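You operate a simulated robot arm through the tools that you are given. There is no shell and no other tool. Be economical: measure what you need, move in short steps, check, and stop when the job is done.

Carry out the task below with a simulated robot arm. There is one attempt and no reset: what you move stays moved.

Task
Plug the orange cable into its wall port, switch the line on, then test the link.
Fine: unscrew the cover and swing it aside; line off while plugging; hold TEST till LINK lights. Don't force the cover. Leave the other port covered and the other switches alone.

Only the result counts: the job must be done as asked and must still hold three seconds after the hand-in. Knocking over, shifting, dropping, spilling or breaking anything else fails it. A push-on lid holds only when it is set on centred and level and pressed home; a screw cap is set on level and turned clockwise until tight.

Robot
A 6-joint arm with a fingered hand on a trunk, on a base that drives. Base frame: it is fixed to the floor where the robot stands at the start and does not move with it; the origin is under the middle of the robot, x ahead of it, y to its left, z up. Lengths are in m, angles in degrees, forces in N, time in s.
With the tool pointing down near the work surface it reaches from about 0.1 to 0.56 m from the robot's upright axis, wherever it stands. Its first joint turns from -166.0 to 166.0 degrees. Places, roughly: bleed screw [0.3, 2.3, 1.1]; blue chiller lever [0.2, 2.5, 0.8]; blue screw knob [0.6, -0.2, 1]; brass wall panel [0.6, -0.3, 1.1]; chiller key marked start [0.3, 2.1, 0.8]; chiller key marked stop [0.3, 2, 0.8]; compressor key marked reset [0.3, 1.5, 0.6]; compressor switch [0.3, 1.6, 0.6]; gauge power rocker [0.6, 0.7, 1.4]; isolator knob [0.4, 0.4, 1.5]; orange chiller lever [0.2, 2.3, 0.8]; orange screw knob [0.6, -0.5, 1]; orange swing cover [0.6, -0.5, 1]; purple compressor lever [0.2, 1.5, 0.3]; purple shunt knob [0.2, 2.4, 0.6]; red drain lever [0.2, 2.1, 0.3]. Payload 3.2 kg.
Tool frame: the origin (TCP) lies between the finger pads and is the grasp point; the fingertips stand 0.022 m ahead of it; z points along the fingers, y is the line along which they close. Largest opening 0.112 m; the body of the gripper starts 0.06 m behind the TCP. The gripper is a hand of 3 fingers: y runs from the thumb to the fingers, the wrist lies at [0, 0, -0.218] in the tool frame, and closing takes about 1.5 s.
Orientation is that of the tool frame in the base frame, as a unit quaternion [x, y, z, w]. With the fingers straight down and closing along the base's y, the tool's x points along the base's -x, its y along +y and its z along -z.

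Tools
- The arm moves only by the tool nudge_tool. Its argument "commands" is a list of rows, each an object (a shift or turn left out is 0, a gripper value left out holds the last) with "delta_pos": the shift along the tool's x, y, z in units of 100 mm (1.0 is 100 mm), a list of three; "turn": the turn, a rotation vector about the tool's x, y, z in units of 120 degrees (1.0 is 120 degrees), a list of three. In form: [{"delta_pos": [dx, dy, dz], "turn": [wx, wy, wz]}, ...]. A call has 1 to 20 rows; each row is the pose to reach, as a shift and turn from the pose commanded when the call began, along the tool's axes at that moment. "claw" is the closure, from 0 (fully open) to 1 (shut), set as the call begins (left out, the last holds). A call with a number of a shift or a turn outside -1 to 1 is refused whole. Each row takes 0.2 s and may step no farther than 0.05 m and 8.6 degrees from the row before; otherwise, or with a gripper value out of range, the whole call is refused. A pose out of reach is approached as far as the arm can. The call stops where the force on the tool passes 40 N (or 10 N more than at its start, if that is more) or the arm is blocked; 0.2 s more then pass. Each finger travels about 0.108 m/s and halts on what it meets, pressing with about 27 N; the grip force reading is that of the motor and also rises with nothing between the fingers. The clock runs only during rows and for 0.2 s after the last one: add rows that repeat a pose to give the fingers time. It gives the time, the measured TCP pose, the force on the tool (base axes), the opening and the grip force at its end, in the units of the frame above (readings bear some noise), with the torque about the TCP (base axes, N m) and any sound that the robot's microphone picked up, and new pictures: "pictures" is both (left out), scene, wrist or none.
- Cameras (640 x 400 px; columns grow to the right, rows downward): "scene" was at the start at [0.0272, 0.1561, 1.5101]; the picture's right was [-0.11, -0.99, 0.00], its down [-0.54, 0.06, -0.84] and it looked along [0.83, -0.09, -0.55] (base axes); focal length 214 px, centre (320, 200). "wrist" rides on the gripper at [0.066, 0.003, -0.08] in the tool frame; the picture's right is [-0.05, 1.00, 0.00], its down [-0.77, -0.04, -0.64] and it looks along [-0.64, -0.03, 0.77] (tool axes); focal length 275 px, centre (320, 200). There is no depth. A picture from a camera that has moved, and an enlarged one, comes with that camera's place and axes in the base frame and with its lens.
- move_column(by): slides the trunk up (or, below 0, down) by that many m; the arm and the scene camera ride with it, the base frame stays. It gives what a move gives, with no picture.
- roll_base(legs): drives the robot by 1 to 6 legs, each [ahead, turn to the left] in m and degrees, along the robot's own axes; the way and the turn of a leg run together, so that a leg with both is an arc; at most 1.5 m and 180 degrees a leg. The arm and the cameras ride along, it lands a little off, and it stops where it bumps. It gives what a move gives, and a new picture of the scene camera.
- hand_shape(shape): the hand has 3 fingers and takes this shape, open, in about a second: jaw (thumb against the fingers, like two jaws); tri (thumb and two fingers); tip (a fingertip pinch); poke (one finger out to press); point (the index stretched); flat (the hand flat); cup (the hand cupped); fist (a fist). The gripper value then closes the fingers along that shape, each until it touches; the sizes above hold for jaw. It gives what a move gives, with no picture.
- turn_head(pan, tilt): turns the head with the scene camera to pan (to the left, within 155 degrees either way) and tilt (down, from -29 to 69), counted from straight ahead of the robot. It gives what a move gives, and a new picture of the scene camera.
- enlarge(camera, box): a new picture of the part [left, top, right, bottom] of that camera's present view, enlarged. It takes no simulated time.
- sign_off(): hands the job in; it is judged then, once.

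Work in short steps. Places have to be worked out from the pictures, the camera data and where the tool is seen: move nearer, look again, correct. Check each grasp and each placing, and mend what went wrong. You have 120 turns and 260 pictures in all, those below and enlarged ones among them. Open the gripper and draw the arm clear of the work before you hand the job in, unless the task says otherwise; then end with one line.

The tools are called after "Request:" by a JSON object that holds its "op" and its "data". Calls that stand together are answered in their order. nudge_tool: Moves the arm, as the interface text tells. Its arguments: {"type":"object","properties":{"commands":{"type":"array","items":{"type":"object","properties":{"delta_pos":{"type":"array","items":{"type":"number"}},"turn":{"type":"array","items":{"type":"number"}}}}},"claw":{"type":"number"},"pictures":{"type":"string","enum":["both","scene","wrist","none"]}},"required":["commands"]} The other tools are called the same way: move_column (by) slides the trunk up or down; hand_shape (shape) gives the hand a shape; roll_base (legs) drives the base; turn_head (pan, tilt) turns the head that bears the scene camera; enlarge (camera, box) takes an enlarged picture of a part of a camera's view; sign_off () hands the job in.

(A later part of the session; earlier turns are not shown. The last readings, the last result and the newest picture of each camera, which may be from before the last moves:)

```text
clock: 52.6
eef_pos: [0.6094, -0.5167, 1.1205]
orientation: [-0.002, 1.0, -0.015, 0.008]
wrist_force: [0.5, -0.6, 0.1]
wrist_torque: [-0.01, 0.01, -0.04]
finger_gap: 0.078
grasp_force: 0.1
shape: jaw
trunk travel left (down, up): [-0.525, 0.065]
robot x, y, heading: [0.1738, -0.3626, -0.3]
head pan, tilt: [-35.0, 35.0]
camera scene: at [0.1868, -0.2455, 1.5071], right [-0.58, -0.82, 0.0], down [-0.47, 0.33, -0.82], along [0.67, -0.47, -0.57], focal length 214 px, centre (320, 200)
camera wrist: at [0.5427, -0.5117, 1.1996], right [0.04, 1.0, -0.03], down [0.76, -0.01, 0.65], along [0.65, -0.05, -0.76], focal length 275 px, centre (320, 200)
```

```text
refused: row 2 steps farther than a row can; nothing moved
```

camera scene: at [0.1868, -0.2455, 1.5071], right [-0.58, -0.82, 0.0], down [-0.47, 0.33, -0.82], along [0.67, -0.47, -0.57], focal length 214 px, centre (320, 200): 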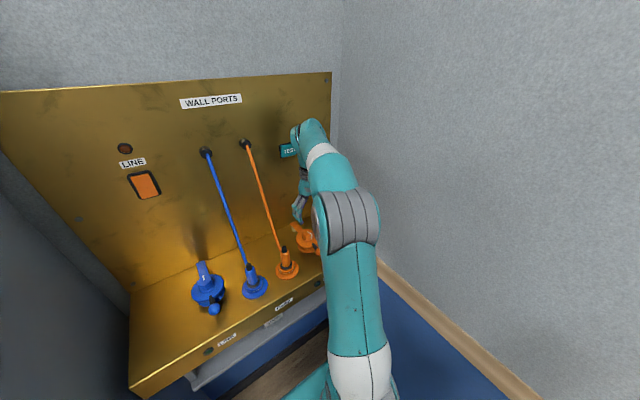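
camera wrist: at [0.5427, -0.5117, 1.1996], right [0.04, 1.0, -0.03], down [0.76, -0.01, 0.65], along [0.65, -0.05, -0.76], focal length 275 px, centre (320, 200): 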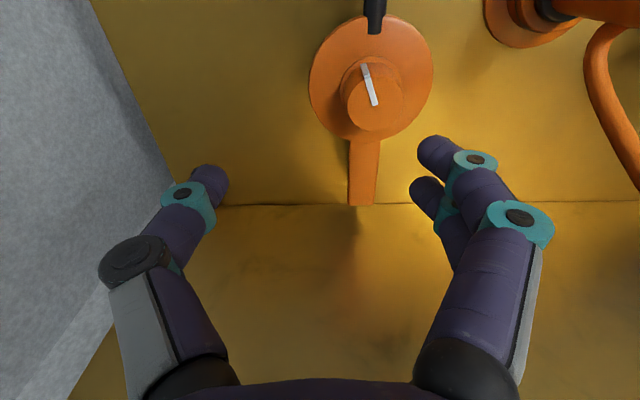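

Request:
{"op": "nudge_tool", "data": {"commands": [{"delta_pos": [0.3, 0.25, 0]}, {"delta_pos": [0.6, 0.5, 0]}, {"delta_pos": [0.74, 0.62, 0]}, {"delta_pos": [0.74, 0.62, 0]}, {"delta_pos": [0.74, 0.62, 0]}], "claw": 1.0, "pictures": "wrist"}}

```text
clock: 53.8
eef_pos: [0.5344, -0.4539, 1.1175]
orientation: [-0.002, 1.0, -0.015, 0.007]
wrist_force: [-0.3, -0.7, 0.2]
wrist_torque: [0.0, -0.02, 0.02]
finger_gap: 0.0002
grasp_force: 27.4
shape: jaw
trunk travel left (down, up): [-0.525, 0.065]
robot x, y, heading: [0.175, -0.3599, -0.2]
head pan, tilt: [-35.0, 35.0]
camera wrist: at [0.4684, -0.4495, 1.1965], right [0.04, 1.0, -0.03], down [0.76, -0.01, 0.65], along [0.65, -0.05, -0.76], focal length 275 px, centre (320, 200)
```

wrist: 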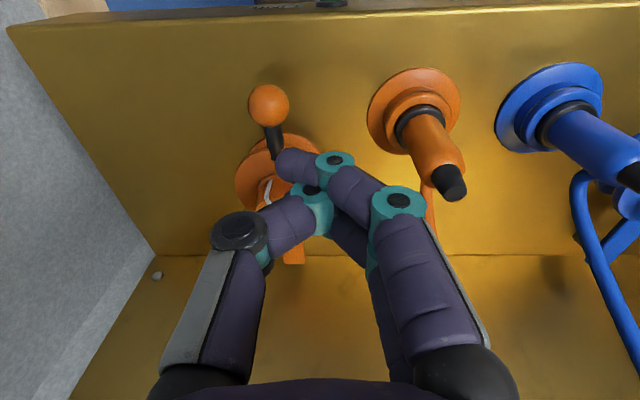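

The closed fingers are too close to the plug for a side push; straddling the ball is safer. I'll open partly, centre over the ball and lower.

Request:
{"op": "nudge_tool", "data": {"commands": [{"delta_pos": [0.03, -0.35, 0]}, {"delta_pos": [0.03, -0.35, 0]}, {"delta_pos": [0.03, -0.35, 0]}, {"delta_pos": [0.03, -0.35, 0.3]}, {"delta_pos": [0.03, -0.35, 0.5]}, {"delta_pos": [0.03, -0.35, 0.5]}], "claw": 0.5, "pictures": "wrist"}}

```text
clock: 55.2
eef_pos: [0.5324, -0.4903, 1.0678]
orientation: [-0.002, 1.0, -0.016, 0.007]
wrist_force: [-0.5, -0.7, 0.2]
wrist_torque: [0.0, -0.01, 0.01]
finger_gap: 0.0556
grasp_force: 0.0
shape: jaw
trunk travel left (down, up): [-0.525, 0.065]
robot x, y, heading: [0.1748, -0.3609, -0.3]
head pan, tilt: [-35.0, 35.0]
camera wrist: at [0.466, -0.4861, 1.147], right [0.04, 1.0, -0.03], down [0.76, -0.01, 0.65], along [0.65, -0.05, -0.76], focal length 275 px, centre (320, 200)
```

wrist: 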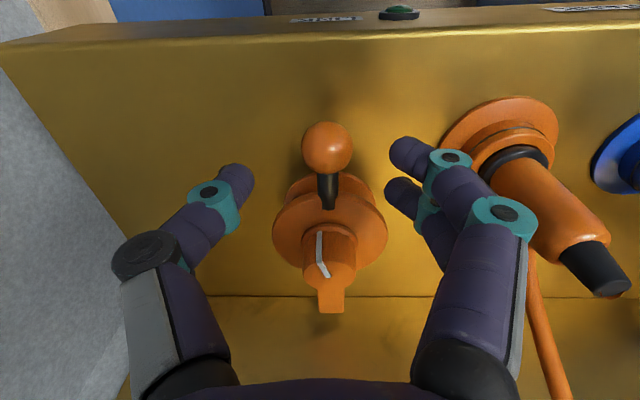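

Centred on the ball. Lower and close gently on it.

Request:
{"op": "nudge_tool", "data": {"commands": [{"delta_pos": [0, 0, 0.15]}, {"delta_pos": [0, 0, 0.28]}, {"delta_pos": [0, 0, 0.28]}], "pictures": "none"}}

Request:
{"op": "nudge_tool", "data": {"commands": [{}, {}, {}, {}, {}], "claw": 0.85, "pictures": "wrist"}}

```text
clock: 56.0
eef_pos: [0.5333, -0.4902, 1.0404]
orientation: [-0.003, 1.0, -0.015, 0.007]
wrist_force: [-0.6, -0.6, -1.2]
wrist_torque: [-0.02, 0.02, -0.01]
finger_gap: 0.0555
grasp_force: 0.0
shape: jaw
trunk travel left (down, up): [-0.525, 0.065]
robot x, y, heading: [0.1788, -0.3595, -0.3]
head pan, tilt: [-35.0, 35.0]
```

```text
clock: 57.2
eef_pos: [0.5329, -0.4915, 1.04]
orientation: [-0.002, 1.0, -0.015, 0.007]
wrist_force: [0.7, -0.6, 1.1]
wrist_torque: [-0.03, -0.06, -0.04]
finger_gap: 0.0184
grasp_force: 0.2
shape: jaw
trunk travel left (down, up): [-0.525, 0.065]
robot x, y, heading: [0.1742, -0.3612, -0.4]
head pan, tilt: [-35.0, 35.0]
camera wrist: at [0.466, -0.4868, 1.119], right [0.04, 1.0, -0.03], down [0.76, -0.01, 0.65], along [0.65, -0.05, -0.76], focal length 275 px, centre (320, 200)
```

wrist: 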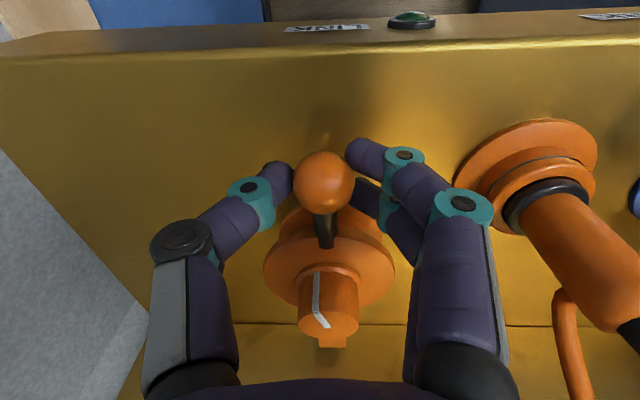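

The ball is caged. Gentle test: move 20 mm to -y.

Request:
{"op": "nudge_tool", "data": {"commands": [{"delta_pos": [0, -0.05, 0]}, {"delta_pos": [0, -0.1, 0]}, {"delta_pos": [-0.01, -0.15, 0]}, {"delta_pos": [-0.02, -0.2, 0]}], "pictures": "wrist"}}

```text
clock: 58.2
eef_pos: [0.5345, -0.512, 1.0408]
orientation: [-0.003, 1.0, -0.015, 0.007]
wrist_force: [-0.3, 0.5, -0.7]
wrist_torque: [0.02, 0.02, 0.04]
finger_gap: 0.0179
grasp_force: 0.0
shape: jaw
trunk travel left (down, up): [-0.525, 0.065]
robot x, y, heading: [0.1717, -0.3609, -0.4]
head pan, tilt: [-35.0, 35.0]
camera wrist: at [0.4681, -0.5071, 1.1197], right [0.04, 1.0, -0.03], down [0.76, -0.01, 0.65], along [0.65, -0.05, -0.76], focal length 275 px, centre (320, 200)
```

wrist: 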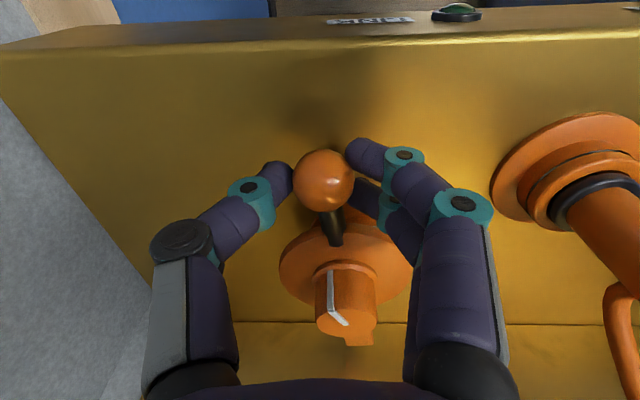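

The cover swings freely with no resistance. I'll follow the arc around the rear pivot to about 40°.

Request:
{"op": "nudge_tool", "data": {"commands": [{"delta_pos": [-0.02, -0.11, 0], "turn": [0, 0, -0.042]}, {"delta_pos": [-0.06, -0.22, 0], "turn": [0, 0, -0.083]}, {"delta_pos": [-0.1, -0.32, 0], "turn": [0, 0, -0.125]}, {"delta_pos": [-0.15, -0.42, 0], "turn": [0, 0, -0.167]}, {"delta_pos": [-0.21, -0.51, 0], "turn": [0, 0, -0.2]}, {"delta_pos": [-0.28, -0.6, 0], "turn": [0, 0, -0.23]}], "pictures": "wrist"}}

```text
clock: 59.6
eef_pos: [0.5624, -0.5713, 1.0425]
orientation: [-0.239, 0.971, -0.019, 0.002]
wrist_force: [-1.1, -1.1, 0.3]
wrist_torque: [-0.01, 0.0, 0.01]
finger_gap: 0.018
grasp_force: 0.2
shape: jaw
trunk travel left (down, up): [-0.525, 0.065]
robot x, y, heading: [0.1781, -0.3634, -0.3]
head pan, tilt: [-35.0, 35.0]
camera wrist: at [0.5029, -0.5964, 1.122], right [-0.42, 0.91, -0.04], down [0.69, 0.35, 0.63], along [0.59, 0.24, -0.77], focal length 275 px, centre (320, 200)
```

wrist: 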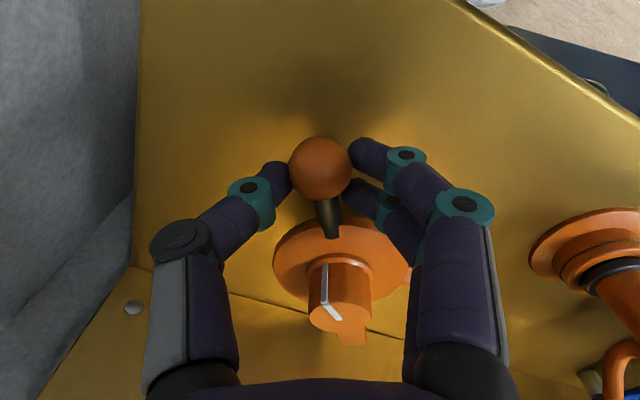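

The cover is at 40° and the side wall (y≈-0.66) is near, so I'll release, lift, and turn the hand to +90° to push the ball the rest of the way from the front.

Request:
{"op": "nudge_tool", "data": {"commands": [{}, {}, {"delta_pos": [0, 0, -0.3]}, {"delta_pos": [0, 0, -0.6]}, {"delta_pos": [0.2, 0.3, -0.6]}, {"delta_pos": [0.2, 0.3, -0.6]}], "claw": 0.5, "pictures": "none"}}

Request:
{"op": "nudge_tool", "data": {"commands": [{"turn": [0, 0, 0.07]}, {"turn": [0, 0, 0.14]}, {"turn": [0, 0, 0.21]}, {"turn": [0, 0, 0.28]}, {"turn": [0, 0, 0.35]}, {"turn": [0, 0, 0.42]}, {"turn": [0, 0, 0.49]}, {"turn": [0, 0, 0.56]}, {"turn": [0, 0, 0.63]}, {"turn": [0, 0, 0.7]}, {"turn": [0, 0, 0.77]}, {"turn": [0, 0, 0.84]}, {"turn": [0, 0, 0.91]}, {"turn": [0, 0, 0.98]}], "claw": 1.0, "pictures": "both"}}

```text
clock: 61.0
eef_pos: [0.5374, -0.5309, 1.0862]
orientation: [-0.239, 0.971, -0.018, 0.003]
wrist_force: [0.0, 0.9, 0.2]
wrist_torque: [-0.02, -0.01, 0.01]
finger_gap: 0.0552
grasp_force: 0.0
shape: jaw
out of reach, approached as far as the arm can: row 3, 4, 5, 6
trunk travel left (down, up): [-0.525, 0.065]
robot x, y, heading: [0.175, -0.3595, -0.4]
head pan, tilt: [-35.0, 35.0]
```

```text
clock: 64.0
eef_pos: [0.539, -0.5312, 1.0863]
orientation: [0.706, 0.708, -0.005, 0.016]
wrist_force: [0.1, 0.1, -0.1]
wrist_torque: [0.0, -0.01, -0.01]
finger_gap: 0.0
grasp_force: 27.0
shape: jaw
trunk travel left (down, up): [-0.525, 0.065]
robot x, y, heading: [0.1775, -0.3601, -0.1]
head pan, tilt: [-35.0, 35.0]
camera scene: at [0.1868, -0.2455, 1.5071], right [-0.58, -0.82, 0.0], down [-0.47, 0.33, -0.82], along [0.67, -0.47, -0.57], focal length 214 px, centre (320, 200)
camera wrist: at [0.5403, -0.4627, 1.1639], right [1.0, -0.04, 0.02], down [-0.04, -0.75, 0.66], along [-0.02, -0.66, -0.75], focal length 275 px, centre (320, 200)
```

scene: 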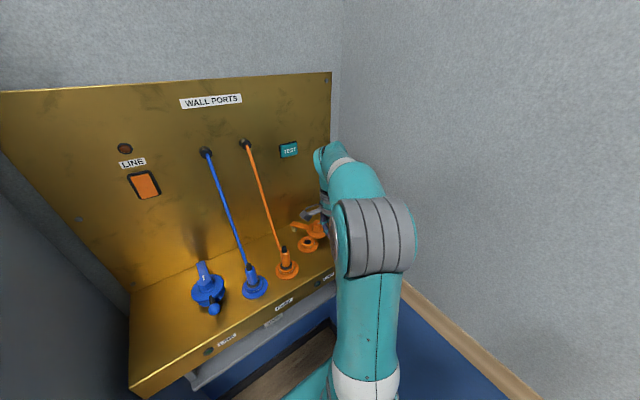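
wrist: 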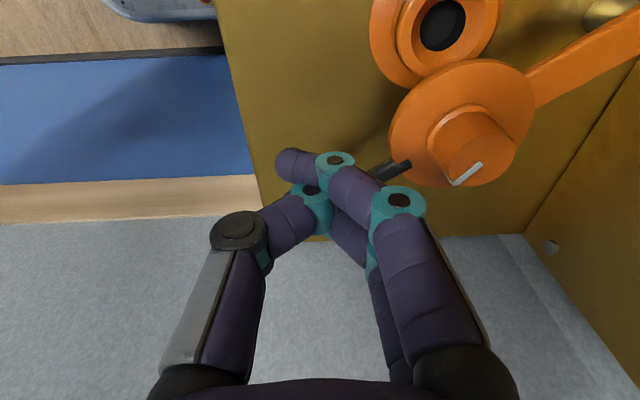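

The port is open and visible. I'll place the closed fingers in front of the ball, low, then push it towards +x.

Request:
{"op": "nudge_tool", "data": {"commands": [{"delta_pos": [-0.22, -0.17, 0]}, {"delta_pos": [-0.46, -0.17, 0]}, {"delta_pos": [-0.46, -0.17, 0.2]}, {"delta_pos": [-0.46, -0.17, 0.4]}, {"delta_pos": [-0.46, -0.17, 0.4]}], "pictures": "wrist"}}

```text
clock: 65.2
eef_pos: [0.521, -0.5782, 1.0476]
orientation: [0.705, 0.709, -0.005, 0.015]
wrist_force: [1.0, 0.7, -1.1]
wrist_torque: [-0.02, -0.01, -0.01]
finger_gap: 0.0
grasp_force: 27.0
shape: jaw
trunk travel left (down, up): [-0.525, 0.065]
robot x, y, heading: [0.1769, -0.3579, -0.4]
head pan, tilt: [-35.0, 35.0]
camera wrist: at [0.5241, -0.5101, 1.1251], right [1.0, -0.04, 0.02], down [-0.04, -0.75, 0.66], along [-0.02, -0.66, -0.75], focal length 275 px, centre (320, 200)
```

wrist: 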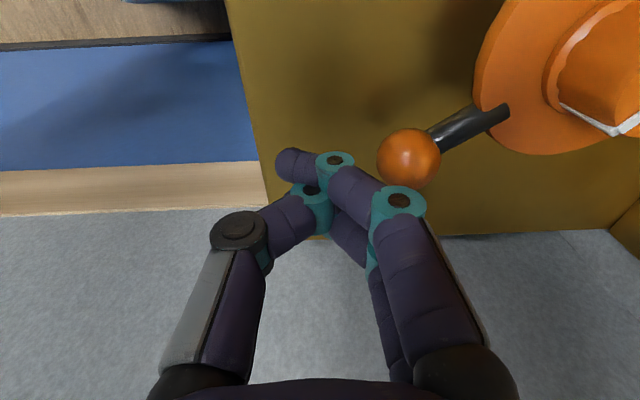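

Push the ball along +x following its arc.

Request:
{"op": "nudge_tool", "data": {"commands": [{"delta_pos": [-0.05, 0.15, 0]}, {"delta_pos": [-0.1, 0.3, 0]}, {"delta_pos": [-0.16, 0.45, 0]}, {"delta_pos": [-0.2, 0.6, 0]}, {"delta_pos": [-0.23, 0.75, 0]}, {"delta_pos": [-0.25, 0.88, 0]}, {"delta_pos": [-0.26, 1.0, 0]}], "pictures": "wrist"}}

```text
clock: 66.0
eef_pos: [0.5549, -0.6011, 1.0508]
orientation: [0.708, 0.706, -0.009, 0.019]
wrist_force: [-19.9, -19.0, 7.6]
wrist_torque: [-0.27, 0.32, -0.08]
finger_gap: 0.0
grasp_force: 27.1
shape: jaw
trunk travel left (down, up): [-0.525, 0.065]
robot x, y, heading: [0.1742, -0.3595, -1.1]
head pan, tilt: [-35.0, 35.0]
stopped in row 4: the force on the tool passed its limit at 43 N (the readings are from after the stop); the commanded pose is now the measured one
camera wrist: at [0.5594, -0.5321, 1.1276], right [1.0, -0.05, 0.02], down [-0.05, -0.74, 0.67], along [-0.02, -0.67, -0.75], focal length 275 px, centre (320, 200)
```

wrist: 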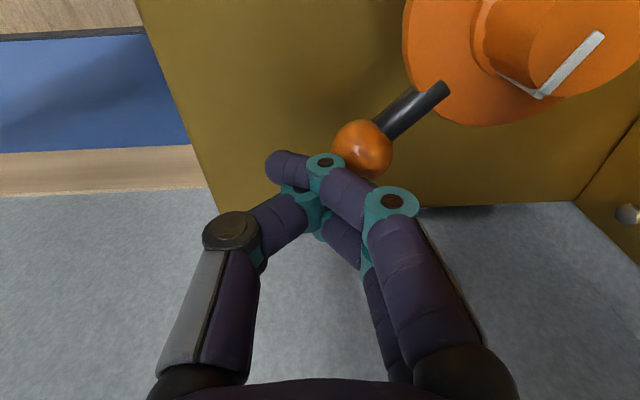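

The fingers slid to the outer side of the ball and jammed radially. I'll back off and push from the inner side, along the tangent.

Request:
{"op": "nudge_tool", "data": {"commands": [{"delta_pos": [0, -0.15, 0]}, {"delta_pos": [0.1, -0.3, 0]}, {"delta_pos": [0.22, -0.3, 0]}, {"delta_pos": [0.22, -0.3, 0]}], "pictures": "wrist"}}

```text
clock: 67.0
eef_pos: [0.5321, -0.5745, 1.0474]
orientation: [0.707, 0.707, -0.009, 0.017]
wrist_force: [1.0, 0.1, -0.3]
wrist_torque: [-0.01, 0.02, -0.01]
finger_gap: 0.0002
grasp_force: 26.8
shape: jaw
trunk travel left (down, up): [-0.525, 0.065]
robot x, y, heading: [0.1707, -0.3594, -0.7]
head pan, tilt: [-35.0, 35.0]
camera wrist: at [0.5343, -0.5054, 1.1248], right [1.0, -0.05, 0.01], down [-0.04, -0.75, 0.66], along [-0.02, -0.66, -0.75], focal length 275 px, centre (320, 200)
```

wrist: 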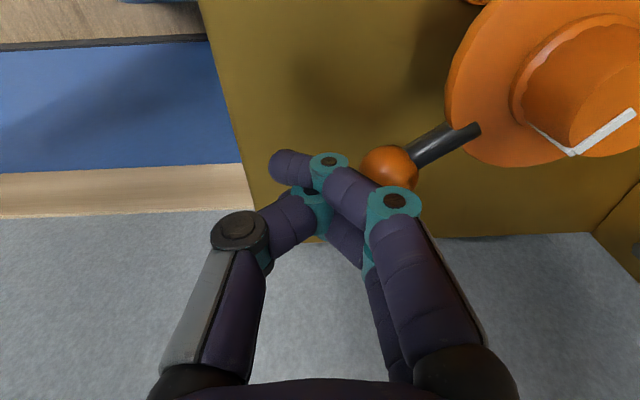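

The ball returned to about 40°, possibly dragged back. I'll push again in small steps along the tangent, staying on its inner side and watching the force.

Request:
{"op": "nudge_tool", "data": {"commands": [{"delta_pos": [0.05, 0.05, 0]}, {"delta_pos": [0.04, 0.1, 0]}, {"delta_pos": [0.02, 0.15, 0]}, {"delta_pos": [-0.0, 0.2, 0]}, {"delta_pos": [-0.03, 0.25, 0]}], "pictures": "wrist"}}

```text
clock: 68.2
eef_pos: [0.5561, -0.5774, 1.0492]
orientation: [0.706, 0.708, -0.008, 0.017]
wrist_force: [0.4, 0.6, -0.1]
wrist_torque: [-0.02, -0.02, 0.01]
finger_gap: 0.0
grasp_force: 26.7
shape: jaw
trunk travel left (down, up): [-0.525, 0.065]
robot x, y, heading: [0.1749, -0.3642, -0.2]
head pan, tilt: [-35.0, 35.0]
camera wrist: at [0.5593, -0.5088, 1.126], right [1.0, -0.04, 0.01], down [-0.04, -0.75, 0.66], along [-0.02, -0.66, -0.75], focal length 275 px, centre (320, 200)
```

wrist: 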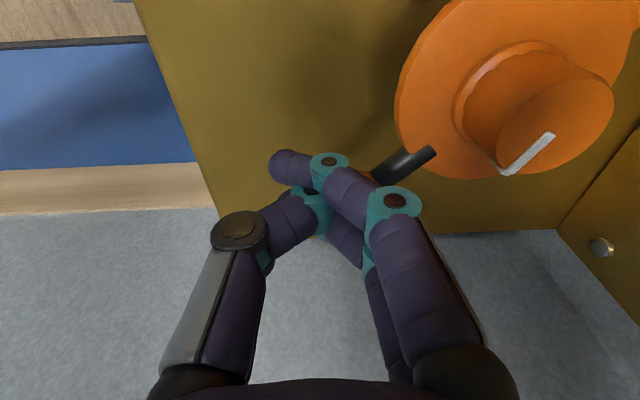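

No resistance so far. Continue in small steps.

Request:
{"op": "nudge_tool", "data": {"commands": [{"delta_pos": [-0.03, 0.06, 0]}, {"delta_pos": [-0.06, 0.12, 0]}, {"delta_pos": [-0.1, 0.18, 0]}, {"delta_pos": [-0.13, 0.24, 0]}, {"delta_pos": [-0.15, 0.3, 0]}], "pictures": "wrist"}}

```text
clock: 69.4
eef_pos: [0.5874, -0.593, 1.0498]
orientation: [0.706, 0.708, -0.009, 0.018]
wrist_force: [0.1, -0.8, 0.0]
wrist_torque: [0.01, 0.0, -0.02]
finger_gap: 0.0004
grasp_force: 26.7
shape: jaw
trunk travel left (down, up): [-0.525, 0.065]
robot x, y, heading: [0.1744, -0.3594, -0.4]
head pan, tilt: [-35.0, 35.0]
camera wrist: at [0.5893, -0.5239, 1.1272], right [1.0, -0.04, 0.01], down [-0.04, -0.75, 0.66], along [-0.02, -0.66, -0.75], focal length 275 px, centre (320, 200)
```

wrist: 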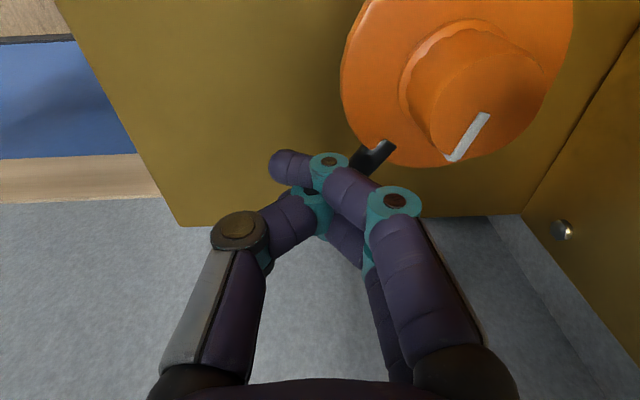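

The cover is now at about 67°, moving freely. Continue to about 90°.

Request:
{"op": "nudge_tool", "data": {"commands": [{"delta_pos": [-0.03, 0.08, 0]}, {"delta_pos": [-0.06, 0.16, 0]}, {"delta_pos": [-0.08, 0.24, 0]}, {"delta_pos": [-0.1, 0.32, 0]}, {"delta_pos": [-0.1, 0.4, 0]}], "pictures": "wrist"}}

```text
clock: 70.6
eef_pos: [0.6256, -0.6024, 1.0508]
orientation: [0.706, 0.708, -0.007, 0.018]
wrist_force: [-2.7, 3.0, 5.3]
wrist_torque: [-0.02, 0.1, -0.06]
finger_gap: 0.0
grasp_force: 27.1
shape: jaw
trunk travel left (down, up): [-0.525, 0.065]
robot x, y, heading: [0.171, -0.3606, -0.6]
head pan, tilt: [-35.0, 35.0]
camera wrist: at [0.6281, -0.5326, 1.1289], right [1.0, -0.04, 0.02], down [-0.04, -0.75, 0.66], along [-0.02, -0.66, -0.75], focal length 275 px, centre (320, 200)
```

wrist: 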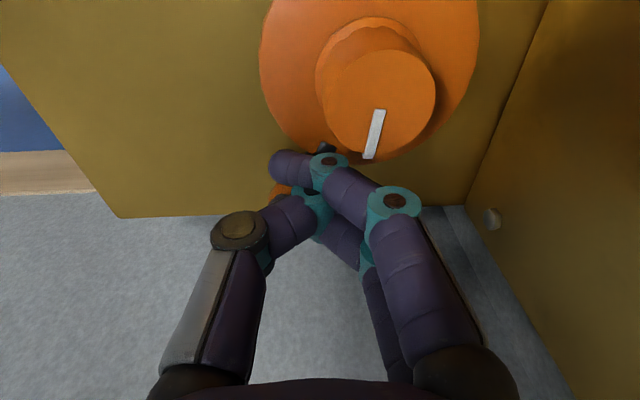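

Cover is nearly at 90°, well clear of the port. Lift straight up and look.

Request:
{"op": "nudge_tool", "data": {"commands": [{"delta_pos": [0, 0, -0.25]}, {"delta_pos": [0, 0, -0.5]}, {"delta_pos": [0, 0, -0.7]}, {"delta_pos": [0.4, -0.2, -0.7]}, {"delta_pos": [0.8, -0.4, -0.7]}, {"delta_pos": [0.8, -0.4, -0.7]}], "claw": 0.5, "pictures": "both"}}

```text
clock: 72.0
eef_pos: [0.5851, -0.5221, 1.1174]
orientation: [0.706, 0.708, -0.009, 0.018]
wrist_force: [-0.1, 0.0, -0.2]
wrist_torque: [-0.02, 0.05, 0.01]
finger_gap: 0.0558
grasp_force: 0.0
shape: jaw
trunk travel left (down, up): [-0.525, 0.065]
robot x, y, heading: [0.1755, -0.3586, -0.4]
head pan, tilt: [-35.0, 35.0]
camera scene: at [0.187, -0.2458, 1.5071], right [-0.58, -0.81, 0.0], down [-0.47, 0.33, -0.82], along [0.67, -0.48, -0.57], focal length 214 px, centre (320, 200)
camera wrist: at [0.587, -0.4524, 1.195], right [1.0, -0.05, 0.01], down [-0.04, -0.75, 0.66], along [-0.02, -0.66, -0.75], focal length 275 px, centre (320, 200)
```

scene: 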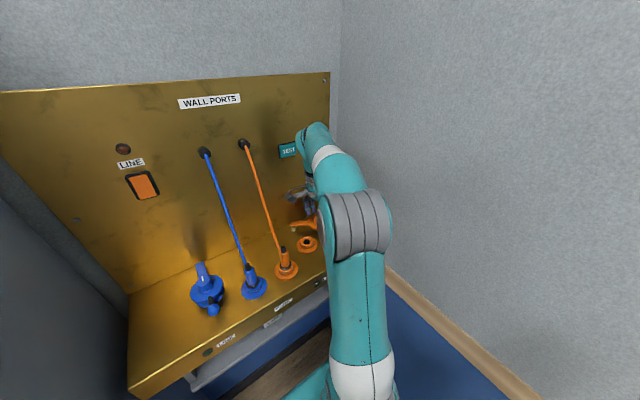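
wrist: 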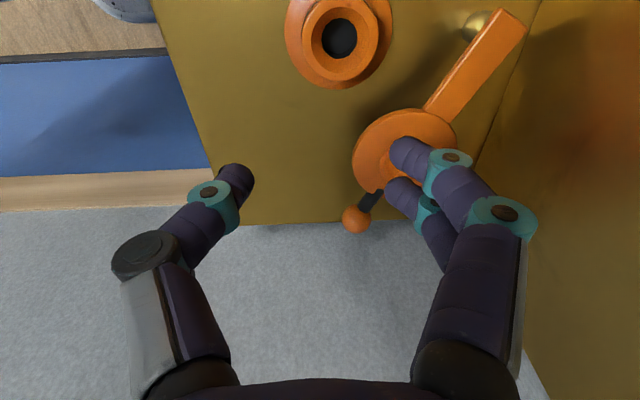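

The cover is parked near (0.645,-0.558), the port hole is at (0.599,-0.490), and the line is still dark. I'll turn the hand back to yaw 0 and head for the plug.

Request:
{"op": "nudge_tool", "data": {"commands": [{"delta_pos": [0, 0, -0.1], "turn": [0, 0, -0.07]}, {"delta_pos": [0, 0, -0.15], "turn": [0, 0, -0.14]}, {"delta_pos": [0.2, -0.1, -0.15], "turn": [0, 0, -0.21]}, {"delta_pos": [0.4, -0.2, -0.15], "turn": [0, 0, -0.28]}, {"delta_pos": [0.6, -0.33, -0.15], "turn": [0, 0, -0.35]}, {"delta_pos": [0.8, -0.33, -0.15], "turn": [0, 0, -0.42]}, {"delta_pos": [0.8, -0.5, -0.15], "turn": [0, 0, -0.49]}, {"delta_pos": [0.8, -0.6, -0.15], "turn": [0, 0, -0.56]}, {"delta_pos": [0.8, -0.7, -0.15], "turn": [0, 0, -0.63]}, {"delta_pos": [0.8, -0.8, -0.15], "turn": [0, 0, -0.7]}, {"delta_pos": [0.8, -0.8, -0.15], "turn": [0, 0, -0.75]}, {"delta_pos": [0.8, -0.8, -0.15], "turn": [0, 0, -0.75]}], "pictures": "wrist"}}

```text
clock: 74.6
eef_pos: [0.5052, -0.4399, 1.1278]
orientation: [-0.002, 1.0, -0.019, 0.007]
wrist_force: [-0.3, 0.2, -0.4]
wrist_torque: [-0.02, 0.03, 0.03]
finger_gap: 0.0555
grasp_force: 0.0
shape: jaw
trunk travel left (down, up): [-0.525, 0.065]
robot x, y, heading: [0.1743, -0.3653, -0.5]
head pan, tilt: [-35.0, 35.0]
camera wrist: at [0.4382, -0.4339, 1.2069], right [0.04, 1.0, -0.04], down [0.76, -0.01, 0.65], along [0.64, -0.06, -0.76], focal length 275 px, centre (320, 200)
```

wrist: 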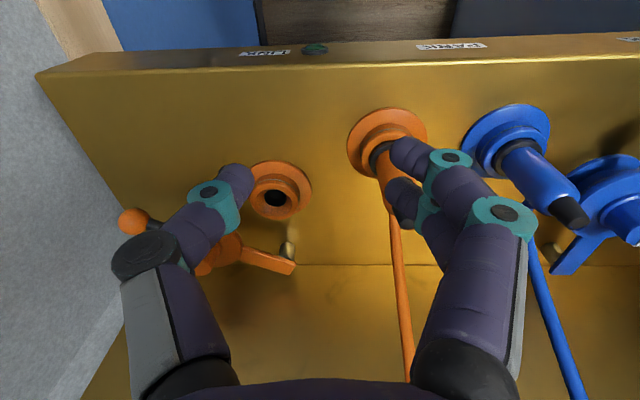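

I'll level the tool and move above the plug.

Request:
{"op": "nudge_tool", "data": {"commands": [{"delta_pos": [0, 0.3, 0], "turn": [-0.018, 0.0067, 0]}, {"delta_pos": [-0.2, 0.5, 0], "turn": [-0.018, 0.0067, 0]}, {"delta_pos": [-0.4, 0.5, 0], "turn": [-0.018, 0.0067, 0]}, {"delta_pos": [-0.4, 0.5, 0], "turn": [-0.018, 0.0067, 0]}], "pictures": "wrist"}}

```text
clock: 75.6
eef_pos: [0.5453, -0.3885, 1.127]
orientation: [-0.001, 1.0, 0.0, -0.001]
wrist_force: [-0.2, -0.1, 0.3]
wrist_torque: [-0.03, -0.02, 0.01]
finger_gap: 0.0556
grasp_force: 0.1
shape: jaw
trunk travel left (down, up): [-0.525, 0.065]
robot x, y, heading: [0.1766, -0.3598, -0.4]
head pan, tilt: [-35.0, 35.0]
camera wrist: at [0.4794, -0.3867, 1.2066], right [0.04, 1.0, 0.0], down [0.77, -0.04, 0.63], along [0.63, -0.03, -0.77], focal length 275 px, centre (320, 200)
```

wrist: 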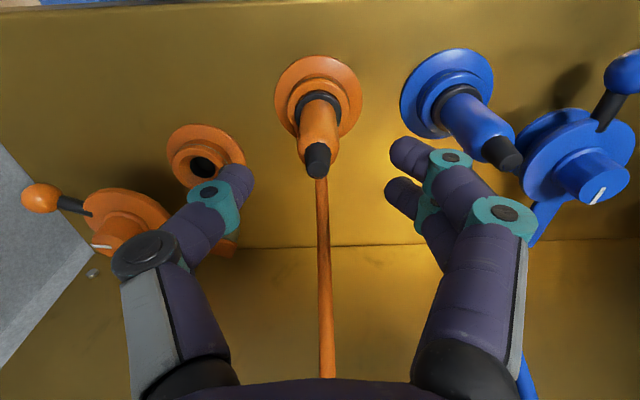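

Plug axis is about (0.549,-0.390). I'll descend around its body.

Request:
{"op": "nudge_tool", "data": {"commands": [{"delta_pos": [-0.04, -0.015, 0]}, {"delta_pos": [-0.04, -0.015, 0.2]}, {"delta_pos": [-0.04, -0.015, 0.4]}, {"delta_pos": [-0.04, -0.015, 0.6]}, {"delta_pos": [-0.04, -0.015, 0.66]}, {"delta_pos": [-0.04, -0.015, 0.66]}], "claw": 0.5, "pictures": "wrist"}}

```text
clock: 77.0
eef_pos: [0.548, -0.3904, 1.0603]
orientation: [-0.001, 1.0, 0.001, -0.001]
wrist_force: [-0.2, -1.1, -0.2]
wrist_torque: [0.01, 0.0, -0.01]
finger_gap: 0.0558
grasp_force: 0.0
shape: jaw
trunk travel left (down, up): [-0.525, 0.065]
robot x, y, heading: [0.1722, -0.3624, -0.5]
head pan, tilt: [-35.0, 35.0]
camera wrist: at [0.4837, -0.3881, 1.1408], right [0.05, 1.0, 0.0], down [0.77, -0.04, 0.63], along [0.63, -0.03, -0.77], focal length 275 px, centre (320, 200)
```

wrist: 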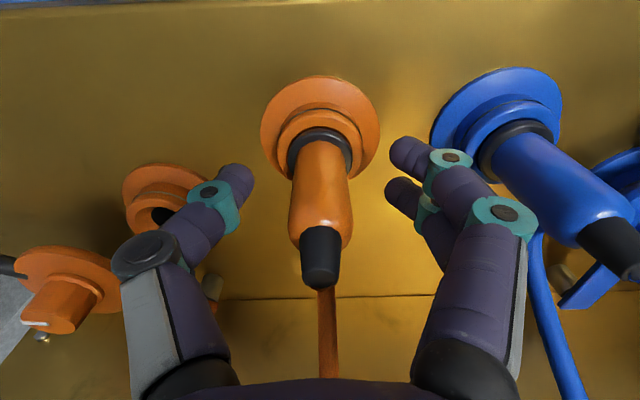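

Centred. Close on the plug.

Request:
{"op": "nudge_tool", "data": {"commands": [{}, {}, {}, {}, {}, {}], "claw": 1.0, "pictures": "wrist"}}

```text
clock: 78.4
eef_pos: [0.5481, -0.3906, 1.06]
orientation: [-0.001, 1.0, 0.001, -0.002]
wrist_force: [-1.0, -1.1, -0.1]
wrist_torque: [-0.05, 0.03, -0.02]
finger_gap: 0.0105
grasp_force: 27.5
shape: jaw
trunk travel left (down, up): [-0.525, 0.065]
robot x, y, heading: [0.1752, -0.3601, -0.3]
head pan, tilt: [-35.0, 35.0]
camera wrist: at [0.4836, -0.3882, 1.141], right [0.05, 1.0, 0.0], down [0.77, -0.04, 0.63], along [0.63, -0.03, -0.77], focal length 275 px, centre (320, 200)
```

wrist: 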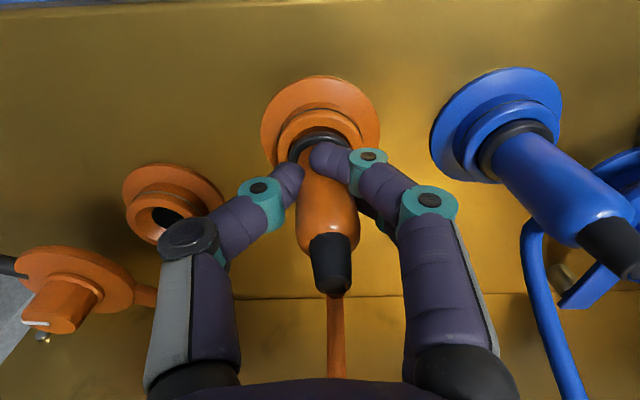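

Gripped. Pull straight up slowly about 60 mm.

Request:
{"op": "nudge_tool", "data": {"commands": [{"delta_pos": [0, 0, -0.08]}, {"delta_pos": [0, 0, -0.16]}, {"delta_pos": [0, 0, -0.24]}, {"delta_pos": [0, 0, -0.32]}, {"delta_pos": [0, 0, -0.4]}, {"delta_pos": [0, 0, -0.5]}, {"delta_pos": [0, 0, -0.6]}, {"delta_pos": [0, 0, -0.6]}], "pictures": "both"}}

```text
clock: 80.2
eef_pos: [0.5475, -0.3906, 1.1203]
orientation: [-0.001, 1.0, 0.001, -0.001]
wrist_force: [0.0, 0.0, -1.4]
wrist_torque: [0.0, 0.03, 0.01]
finger_gap: 0.0088
grasp_force: 27.0
shape: jaw
trunk travel left (down, up): [-0.525, 0.065]
robot x, y, heading: [0.1764, -0.3597, -0.6]
head pan, tilt: [-35.0, 35.0]
camera scene: at [0.1869, -0.2456, 1.5071], right [-0.58, -0.81, 0.0], down [-0.47, 0.33, -0.82], along [0.67, -0.48, -0.57], focal length 214 px, centre (320, 200)
camera wrist: at [0.4832, -0.3887, 1.2006], right [0.04, 1.0, 0.0], down [0.77, -0.04, 0.63], along [0.63, -0.03, -0.77], focal length 275 px, centre (320, 200)
```

scene: 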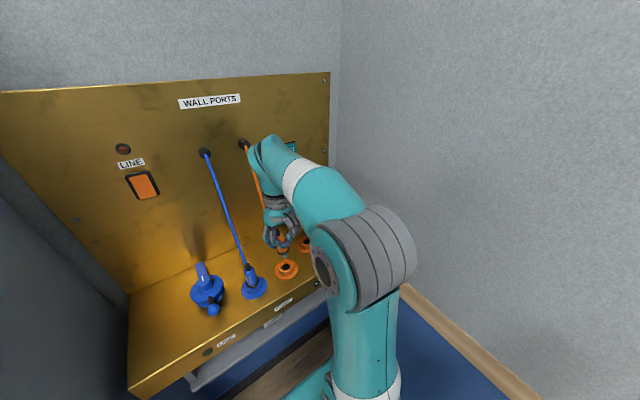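
wrist: 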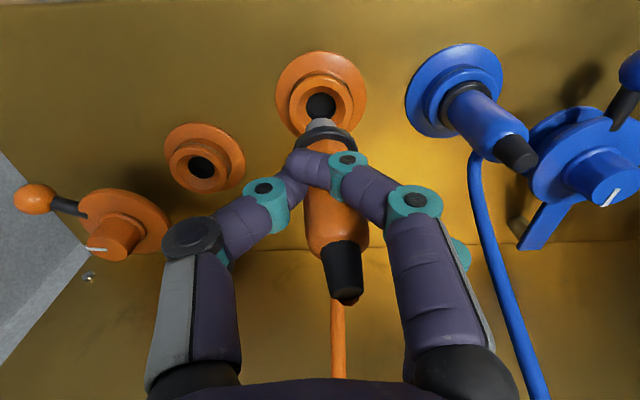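

The plug is out, but it seems to lean a bit. I'll zoom in from both cameras.

Request:
{"op": "enlarge", "data": {"camera": "wrist", "box": [240, 40, 440, 320]}}

Request:
{"op": "enlarge", "data": {"camera": "scene", "box": [245, 190, 341, 290]}}

```text
1.43 times, centred on (340, 180) of wrist
camera zoom: at [0.4832, -0.3887, 1.2006], right [0.04, 1.0, 0.0], down [0.77, -0.04, 0.63], along [0.63, -0.03, -0.77], focal length 393 px, centre (291, 229)
```

zoom: 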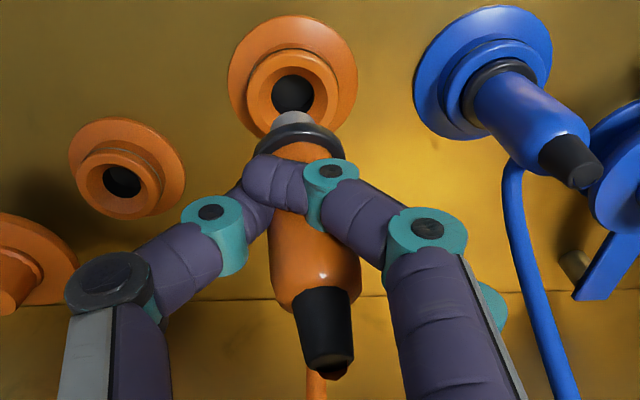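

```text
4.00 times, centred on (293, 240) of scene
camera zoom: at [0.1869, -0.2456, 1.5071], right [-0.58, -0.81, 0.0], down [-0.47, 0.33, -0.82], along [0.67, -0.48, -0.57], focal length 858 px, centre (428, 40)
```

zoom: 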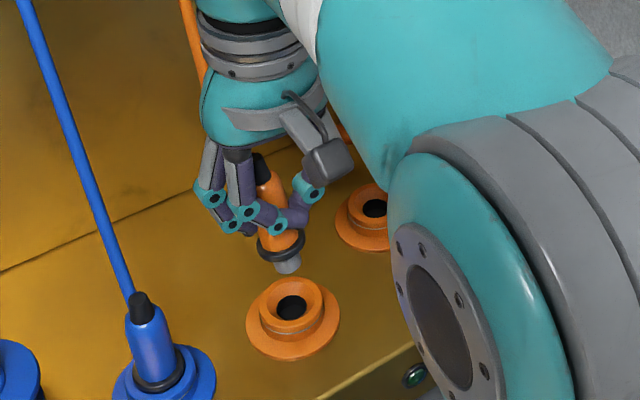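

Both views agree the plug's top leans about 5.5° toward +x and 2.7° toward +y. I'll tilt the tool to bring the plug upright and check.

Request:
{"op": "nudge_tool", "data": {"commands": [{"delta_pos": [0, 0, -0.1], "turn": [-0.01, -0.023, 0]}, {"delta_pos": [0, 0, -0.1], "turn": [-0.022, -0.046, 0]}, {"delta_pos": [0, 0, -0.1], "turn": [-0.022, -0.046, 0]}], "pictures": "wrist"}}

Request:
{"op": "enlarge", "data": {"camera": "scene", "box": [245, 190, 341, 290]}}

```text
clock: 81.0
eef_pos: [0.5491, -0.3918, 1.131]
orientation: [-0.001, 0.999, 0.023, 0.048]
wrist_force: [0.6, -0.9, -1.2]
wrist_torque: [-0.01, -0.01, 0.01]
finger_gap: 0.0089
grasp_force: 27.3
shape: jaw
trunk travel left (down, up): [-0.525, 0.065]
robot x, y, heading: [0.1741, -0.3613, -0.6]
head pan, tilt: [-35.0, 35.0]
camera wrist: at [0.476, -0.3921, 1.204], right [0.04, 1.0, 0.05], down [0.71, -0.07, 0.7], along [0.71, 0.01, -0.71], focal length 275 px, centre (320, 200)
```

wrist: 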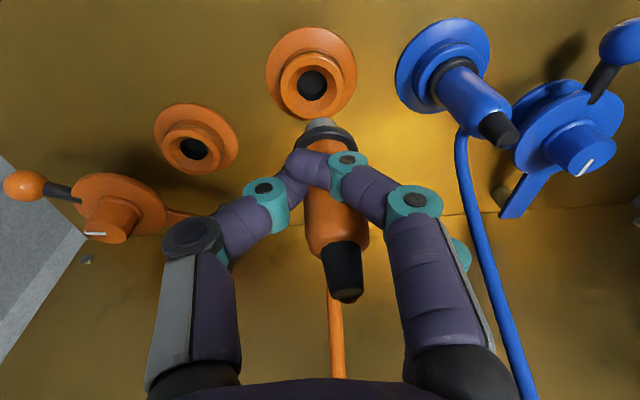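

```text
4.00 times, centred on (293, 240) of scene
camera zoom: at [0.187, -0.2456, 1.5071], right [-0.58, -0.81, 0.0], down [-0.47, 0.33, -0.82], along [0.67, -0.48, -0.57], focal length 858 px, centre (428, 40)
```

zoom: 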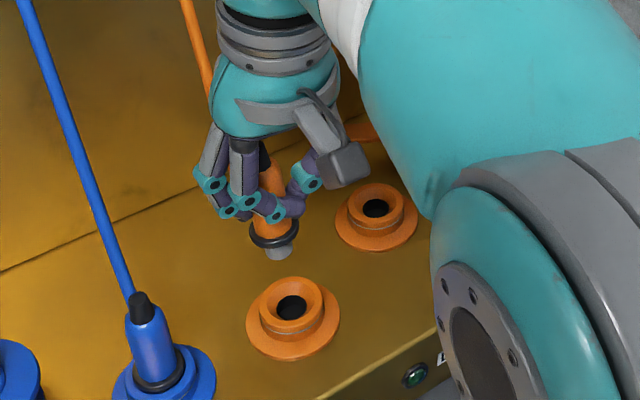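

The plug now looks upright, with its tip near (0.553,-0.389,1.066) and the port hole near (0.598,-0.489). I'll move over the port.

Request:
{"op": "nudge_tool", "data": {"commands": [{"delta_pos": [-0.15, -0.33, 0]}, {"delta_pos": [-0.31, -0.66, 0]}, {"delta_pos": [-0.463, -0.989, 0]}, {"delta_pos": [-0.463, -0.989, 0]}], "pictures": "both"}}

Request:
{"op": "enlarge", "data": {"camera": "wrist", "box": [240, 40, 440, 320]}}

Request:
{"op": "enlarge", "data": {"camera": "scene", "box": [260, 180, 356, 280]}}

```text
clock: 82.0
eef_pos: [0.5964, -0.4906, 1.1293]
orientation: [-0.001, 0.999, 0.023, 0.047]
wrist_force: [0.7, 0.4, -0.4]
wrist_torque: [-0.01, 0.02, -0.01]
finger_gap: 0.0092
grasp_force: 27.1
shape: jaw
trunk travel left (down, up): [-0.525, 0.065]
robot x, y, heading: [0.1734, -0.3611, -0.4]
head pan, tilt: [-35.0, 35.0]
camera scene: at [0.1869, -0.2456, 1.5071], right [-0.58, -0.81, 0.0], down [-0.47, 0.33, -0.82], along [0.67, -0.48, -0.57], focal length 214 px, centre (320, 200)
camera wrist: at [0.5228, -0.4915, 1.2034], right [0.04, 1.0, 0.05], down [0.71, -0.07, 0.7], along [0.71, 0.01, -0.71], focal length 275 px, centre (320, 200)
```

scene: 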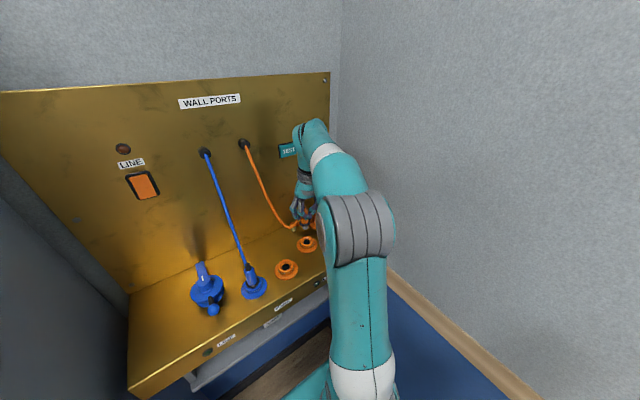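
wrist: 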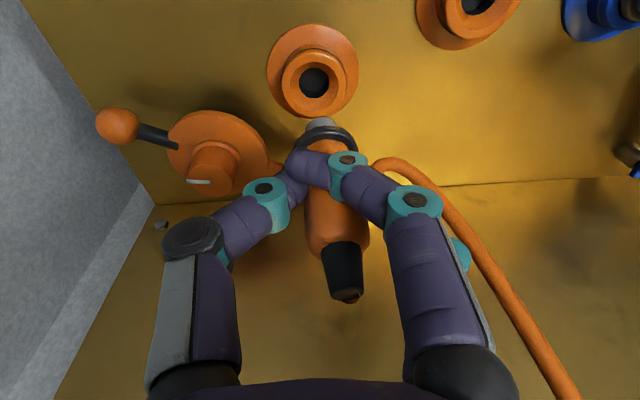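

```text
1.43 times, centred on (340, 180) of wrist
camera zoom: at [0.5228, -0.4915, 1.2034], right [0.04, 1.0, 0.05], down [0.71, -0.07, 0.7], along [0.71, 0.01, -0.71], focal length 393 px, centre (291, 229)
```

zoom: 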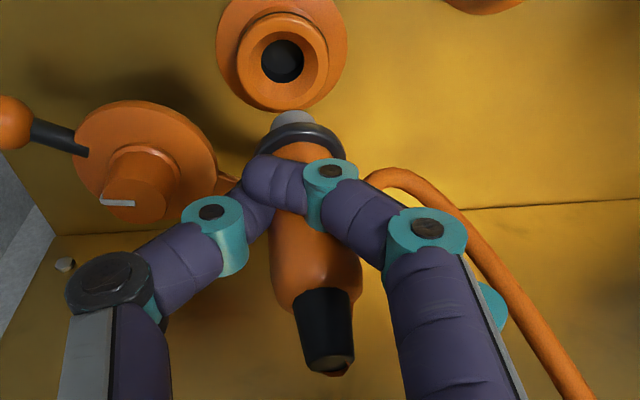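

```text
4.00 times, centred on (308, 230) of scene
camera zoom: at [0.1869, -0.2456, 1.5071], right [-0.58, -0.81, 0.0], down [-0.47, 0.33, -0.82], along [0.67, -0.48, -0.57], focal length 858 px, centre (368, 80)
```

zoom: 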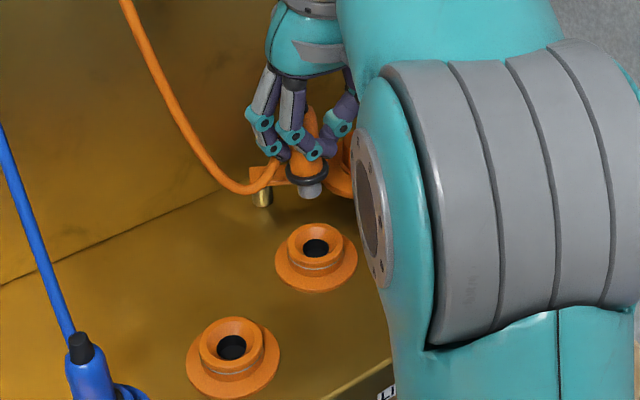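

Tip and hole line up in both views. I'll descend straight down to just at the port mouth and a bit in.

Request:
{"op": "nudge_tool", "data": {"commands": [{"delta_pos": [0.0096, -0.0046, 0.1]}, {"delta_pos": [0.0192, -0.0092, 0.2]}, {"delta_pos": [0.029, -0.014, 0.3]}, {"delta_pos": [0.036, -0.017, 0.38]}, {"delta_pos": [0.043, -0.021, 0.45]}], "pictures": "wrist"}}

Request:
{"op": "enlarge", "data": {"camera": "scene", "box": [260, 180, 356, 280]}}

```text
clock: 83.2
eef_pos: [0.5952, -0.4913, 1.085]
orientation: [-0.001, 0.999, 0.024, 0.047]
wrist_force: [0.1, 0.2, -0.6]
wrist_torque: [0.0, 0.03, -0.02]
finger_gap: 0.0087
grasp_force: 26.9
shape: jaw
trunk travel left (down, up): [-0.525, 0.065]
robot x, y, heading: [0.1777, -0.3626, -0.6]
head pan, tilt: [-35.0, 35.0]
camera wrist: at [0.5227, -0.491, 1.1579], right [0.04, 1.0, 0.05], down [0.71, -0.07, 0.7], along [0.71, 0.01, -0.71], focal length 275 px, centre (320, 200)
```

wrist: 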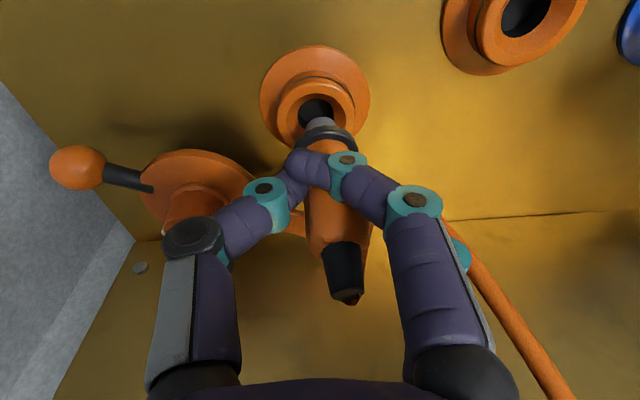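

```text
4.00 times, centred on (308, 230) of scene
camera zoom: at [0.187, -0.2457, 1.5071], right [-0.58, -0.81, 0.0], down [-0.47, 0.33, -0.82], along [0.67, -0.48, -0.57], focal length 858 px, centre (368, 80)
```

zoom: 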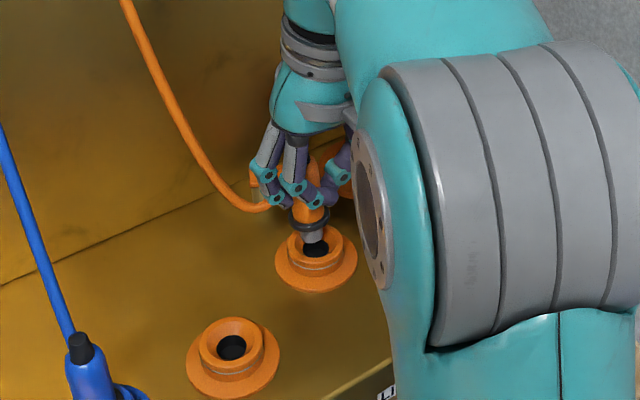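

Aligned at the mouth. Continue down slowly.

Request:
{"op": "nudge_tool", "data": {"commands": [{"delta_pos": [0.006, -0.003, 0.05]}, {"delta_pos": [0.0096, -0.0046, 0.1]}, {"delta_pos": [0.014, -0.007, 0.15]}, {"delta_pos": [0.019, -0.009, 0.2]}, {"delta_pos": [0.024, -0.012, 0.25]}], "pictures": "wrist"}}

Request:
{"op": "enlarge", "data": {"camera": "scene", "box": [260, 180, 356, 280]}}

```text
clock: 84.4
eef_pos: [0.5938, -0.4888, 1.0613]
orientation: [-0.001, 0.999, 0.023, 0.049]
wrist_force: [-2.1, -3.6, 6.2]
wrist_torque: [0.03, -0.03, -0.02]
finger_gap: 0.0089
grasp_force: 26.9
shape: jaw
trunk travel left (down, up): [-0.525, 0.065]
robot x, y, heading: [0.1729, -0.3623, -0.6]
head pan, tilt: [-35.0, 35.0]
camera wrist: at [0.5217, -0.4915, 1.1336], right [0.04, 1.0, 0.05], down [0.71, -0.07, 0.7], along [0.71, 0.01, -0.71], focal length 275 px, centre (320, 200)
```

wrist: 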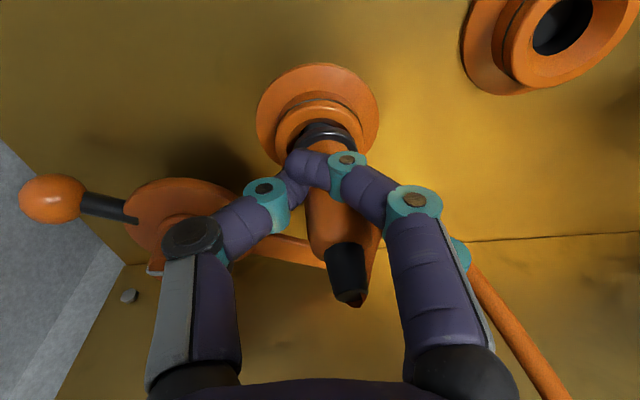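

```text
4.00 times, centred on (308, 230) of scene
camera zoom: at [0.1859, -0.246, 1.5073], right [-0.58, -0.81, 0.0], down [-0.47, 0.33, -0.82], along [0.67, -0.48, -0.57], focal length 858 px, centre (368, 80)
```

zoom: 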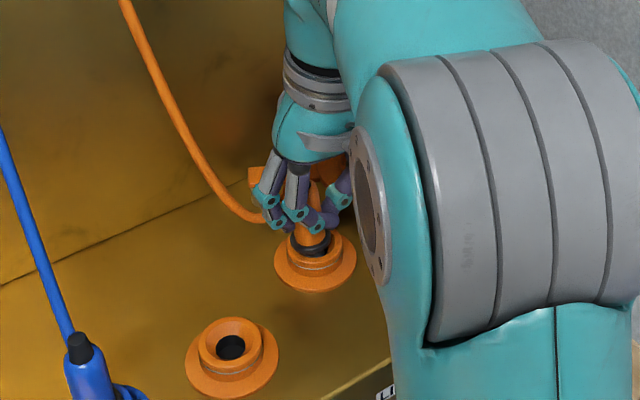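

It's going in; the black ring is nearly at the collar. I'll press further until it stops.

Request:
{"op": "nudge_tool", "data": {"commands": [{"delta_pos": [0.002, -0.001, 0.025]}, {"delta_pos": [0.005, -0.002, 0.05]}, {"delta_pos": [0.007, -0.003, 0.075]}, {"delta_pos": [0.0096, -0.0046, 0.1]}, {"delta_pos": [0.012, -0.006, 0.125]}, {"delta_pos": [0.0145, -0.007, 0.15]}], "pictures": "wrist"}}

Request:
{"op": "enlarge", "data": {"camera": "scene", "box": [260, 180, 356, 280]}}

```text
clock: 85.4
eef_pos: [0.5923, -0.4921, 1.054]
orientation: [0.0, 0.998, 0.021, 0.053]
wrist_force: [-8.9, -5.6, 24.9]
wrist_torque: [0.07, -0.13, 0.02]
finger_gap: 0.0127
grasp_force: 27.5
shape: jaw
trunk travel left (down, up): [-0.525, 0.065]
robot x, y, heading: [0.1714, -0.3609, -0.7]
head pan, tilt: [-35.0, 35.0]
stopped in row 4: the force on the tool passed its limit at 42 N (the readings are from after the stop); the commanded pose is now the measured one
camera wrist: at [0.5191, -0.4924, 1.1276], right [0.05, 1.0, 0.05], down [0.7, -0.06, 0.71], along [0.71, 0.0, -0.7], focal length 275 px, centre (320, 200)
```

wrist: 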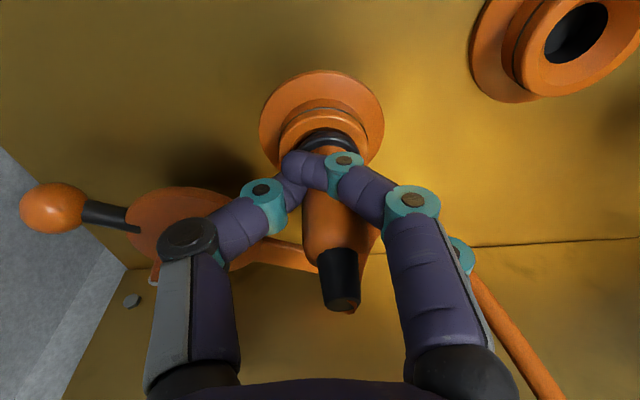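

```text
4.00 times, centred on (308, 230) of scene
camera zoom: at [0.1828, -0.2457, 1.5071], right [-0.58, -0.81, 0.0], down [-0.46, 0.33, -0.82], along [0.67, -0.48, -0.57], focal length 858 px, centre (368, 80)
```

zoom: 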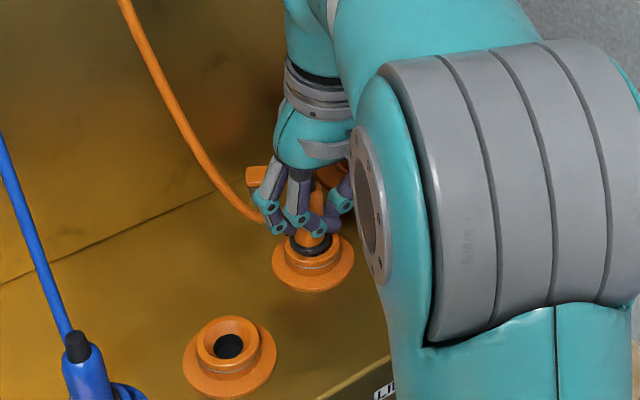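

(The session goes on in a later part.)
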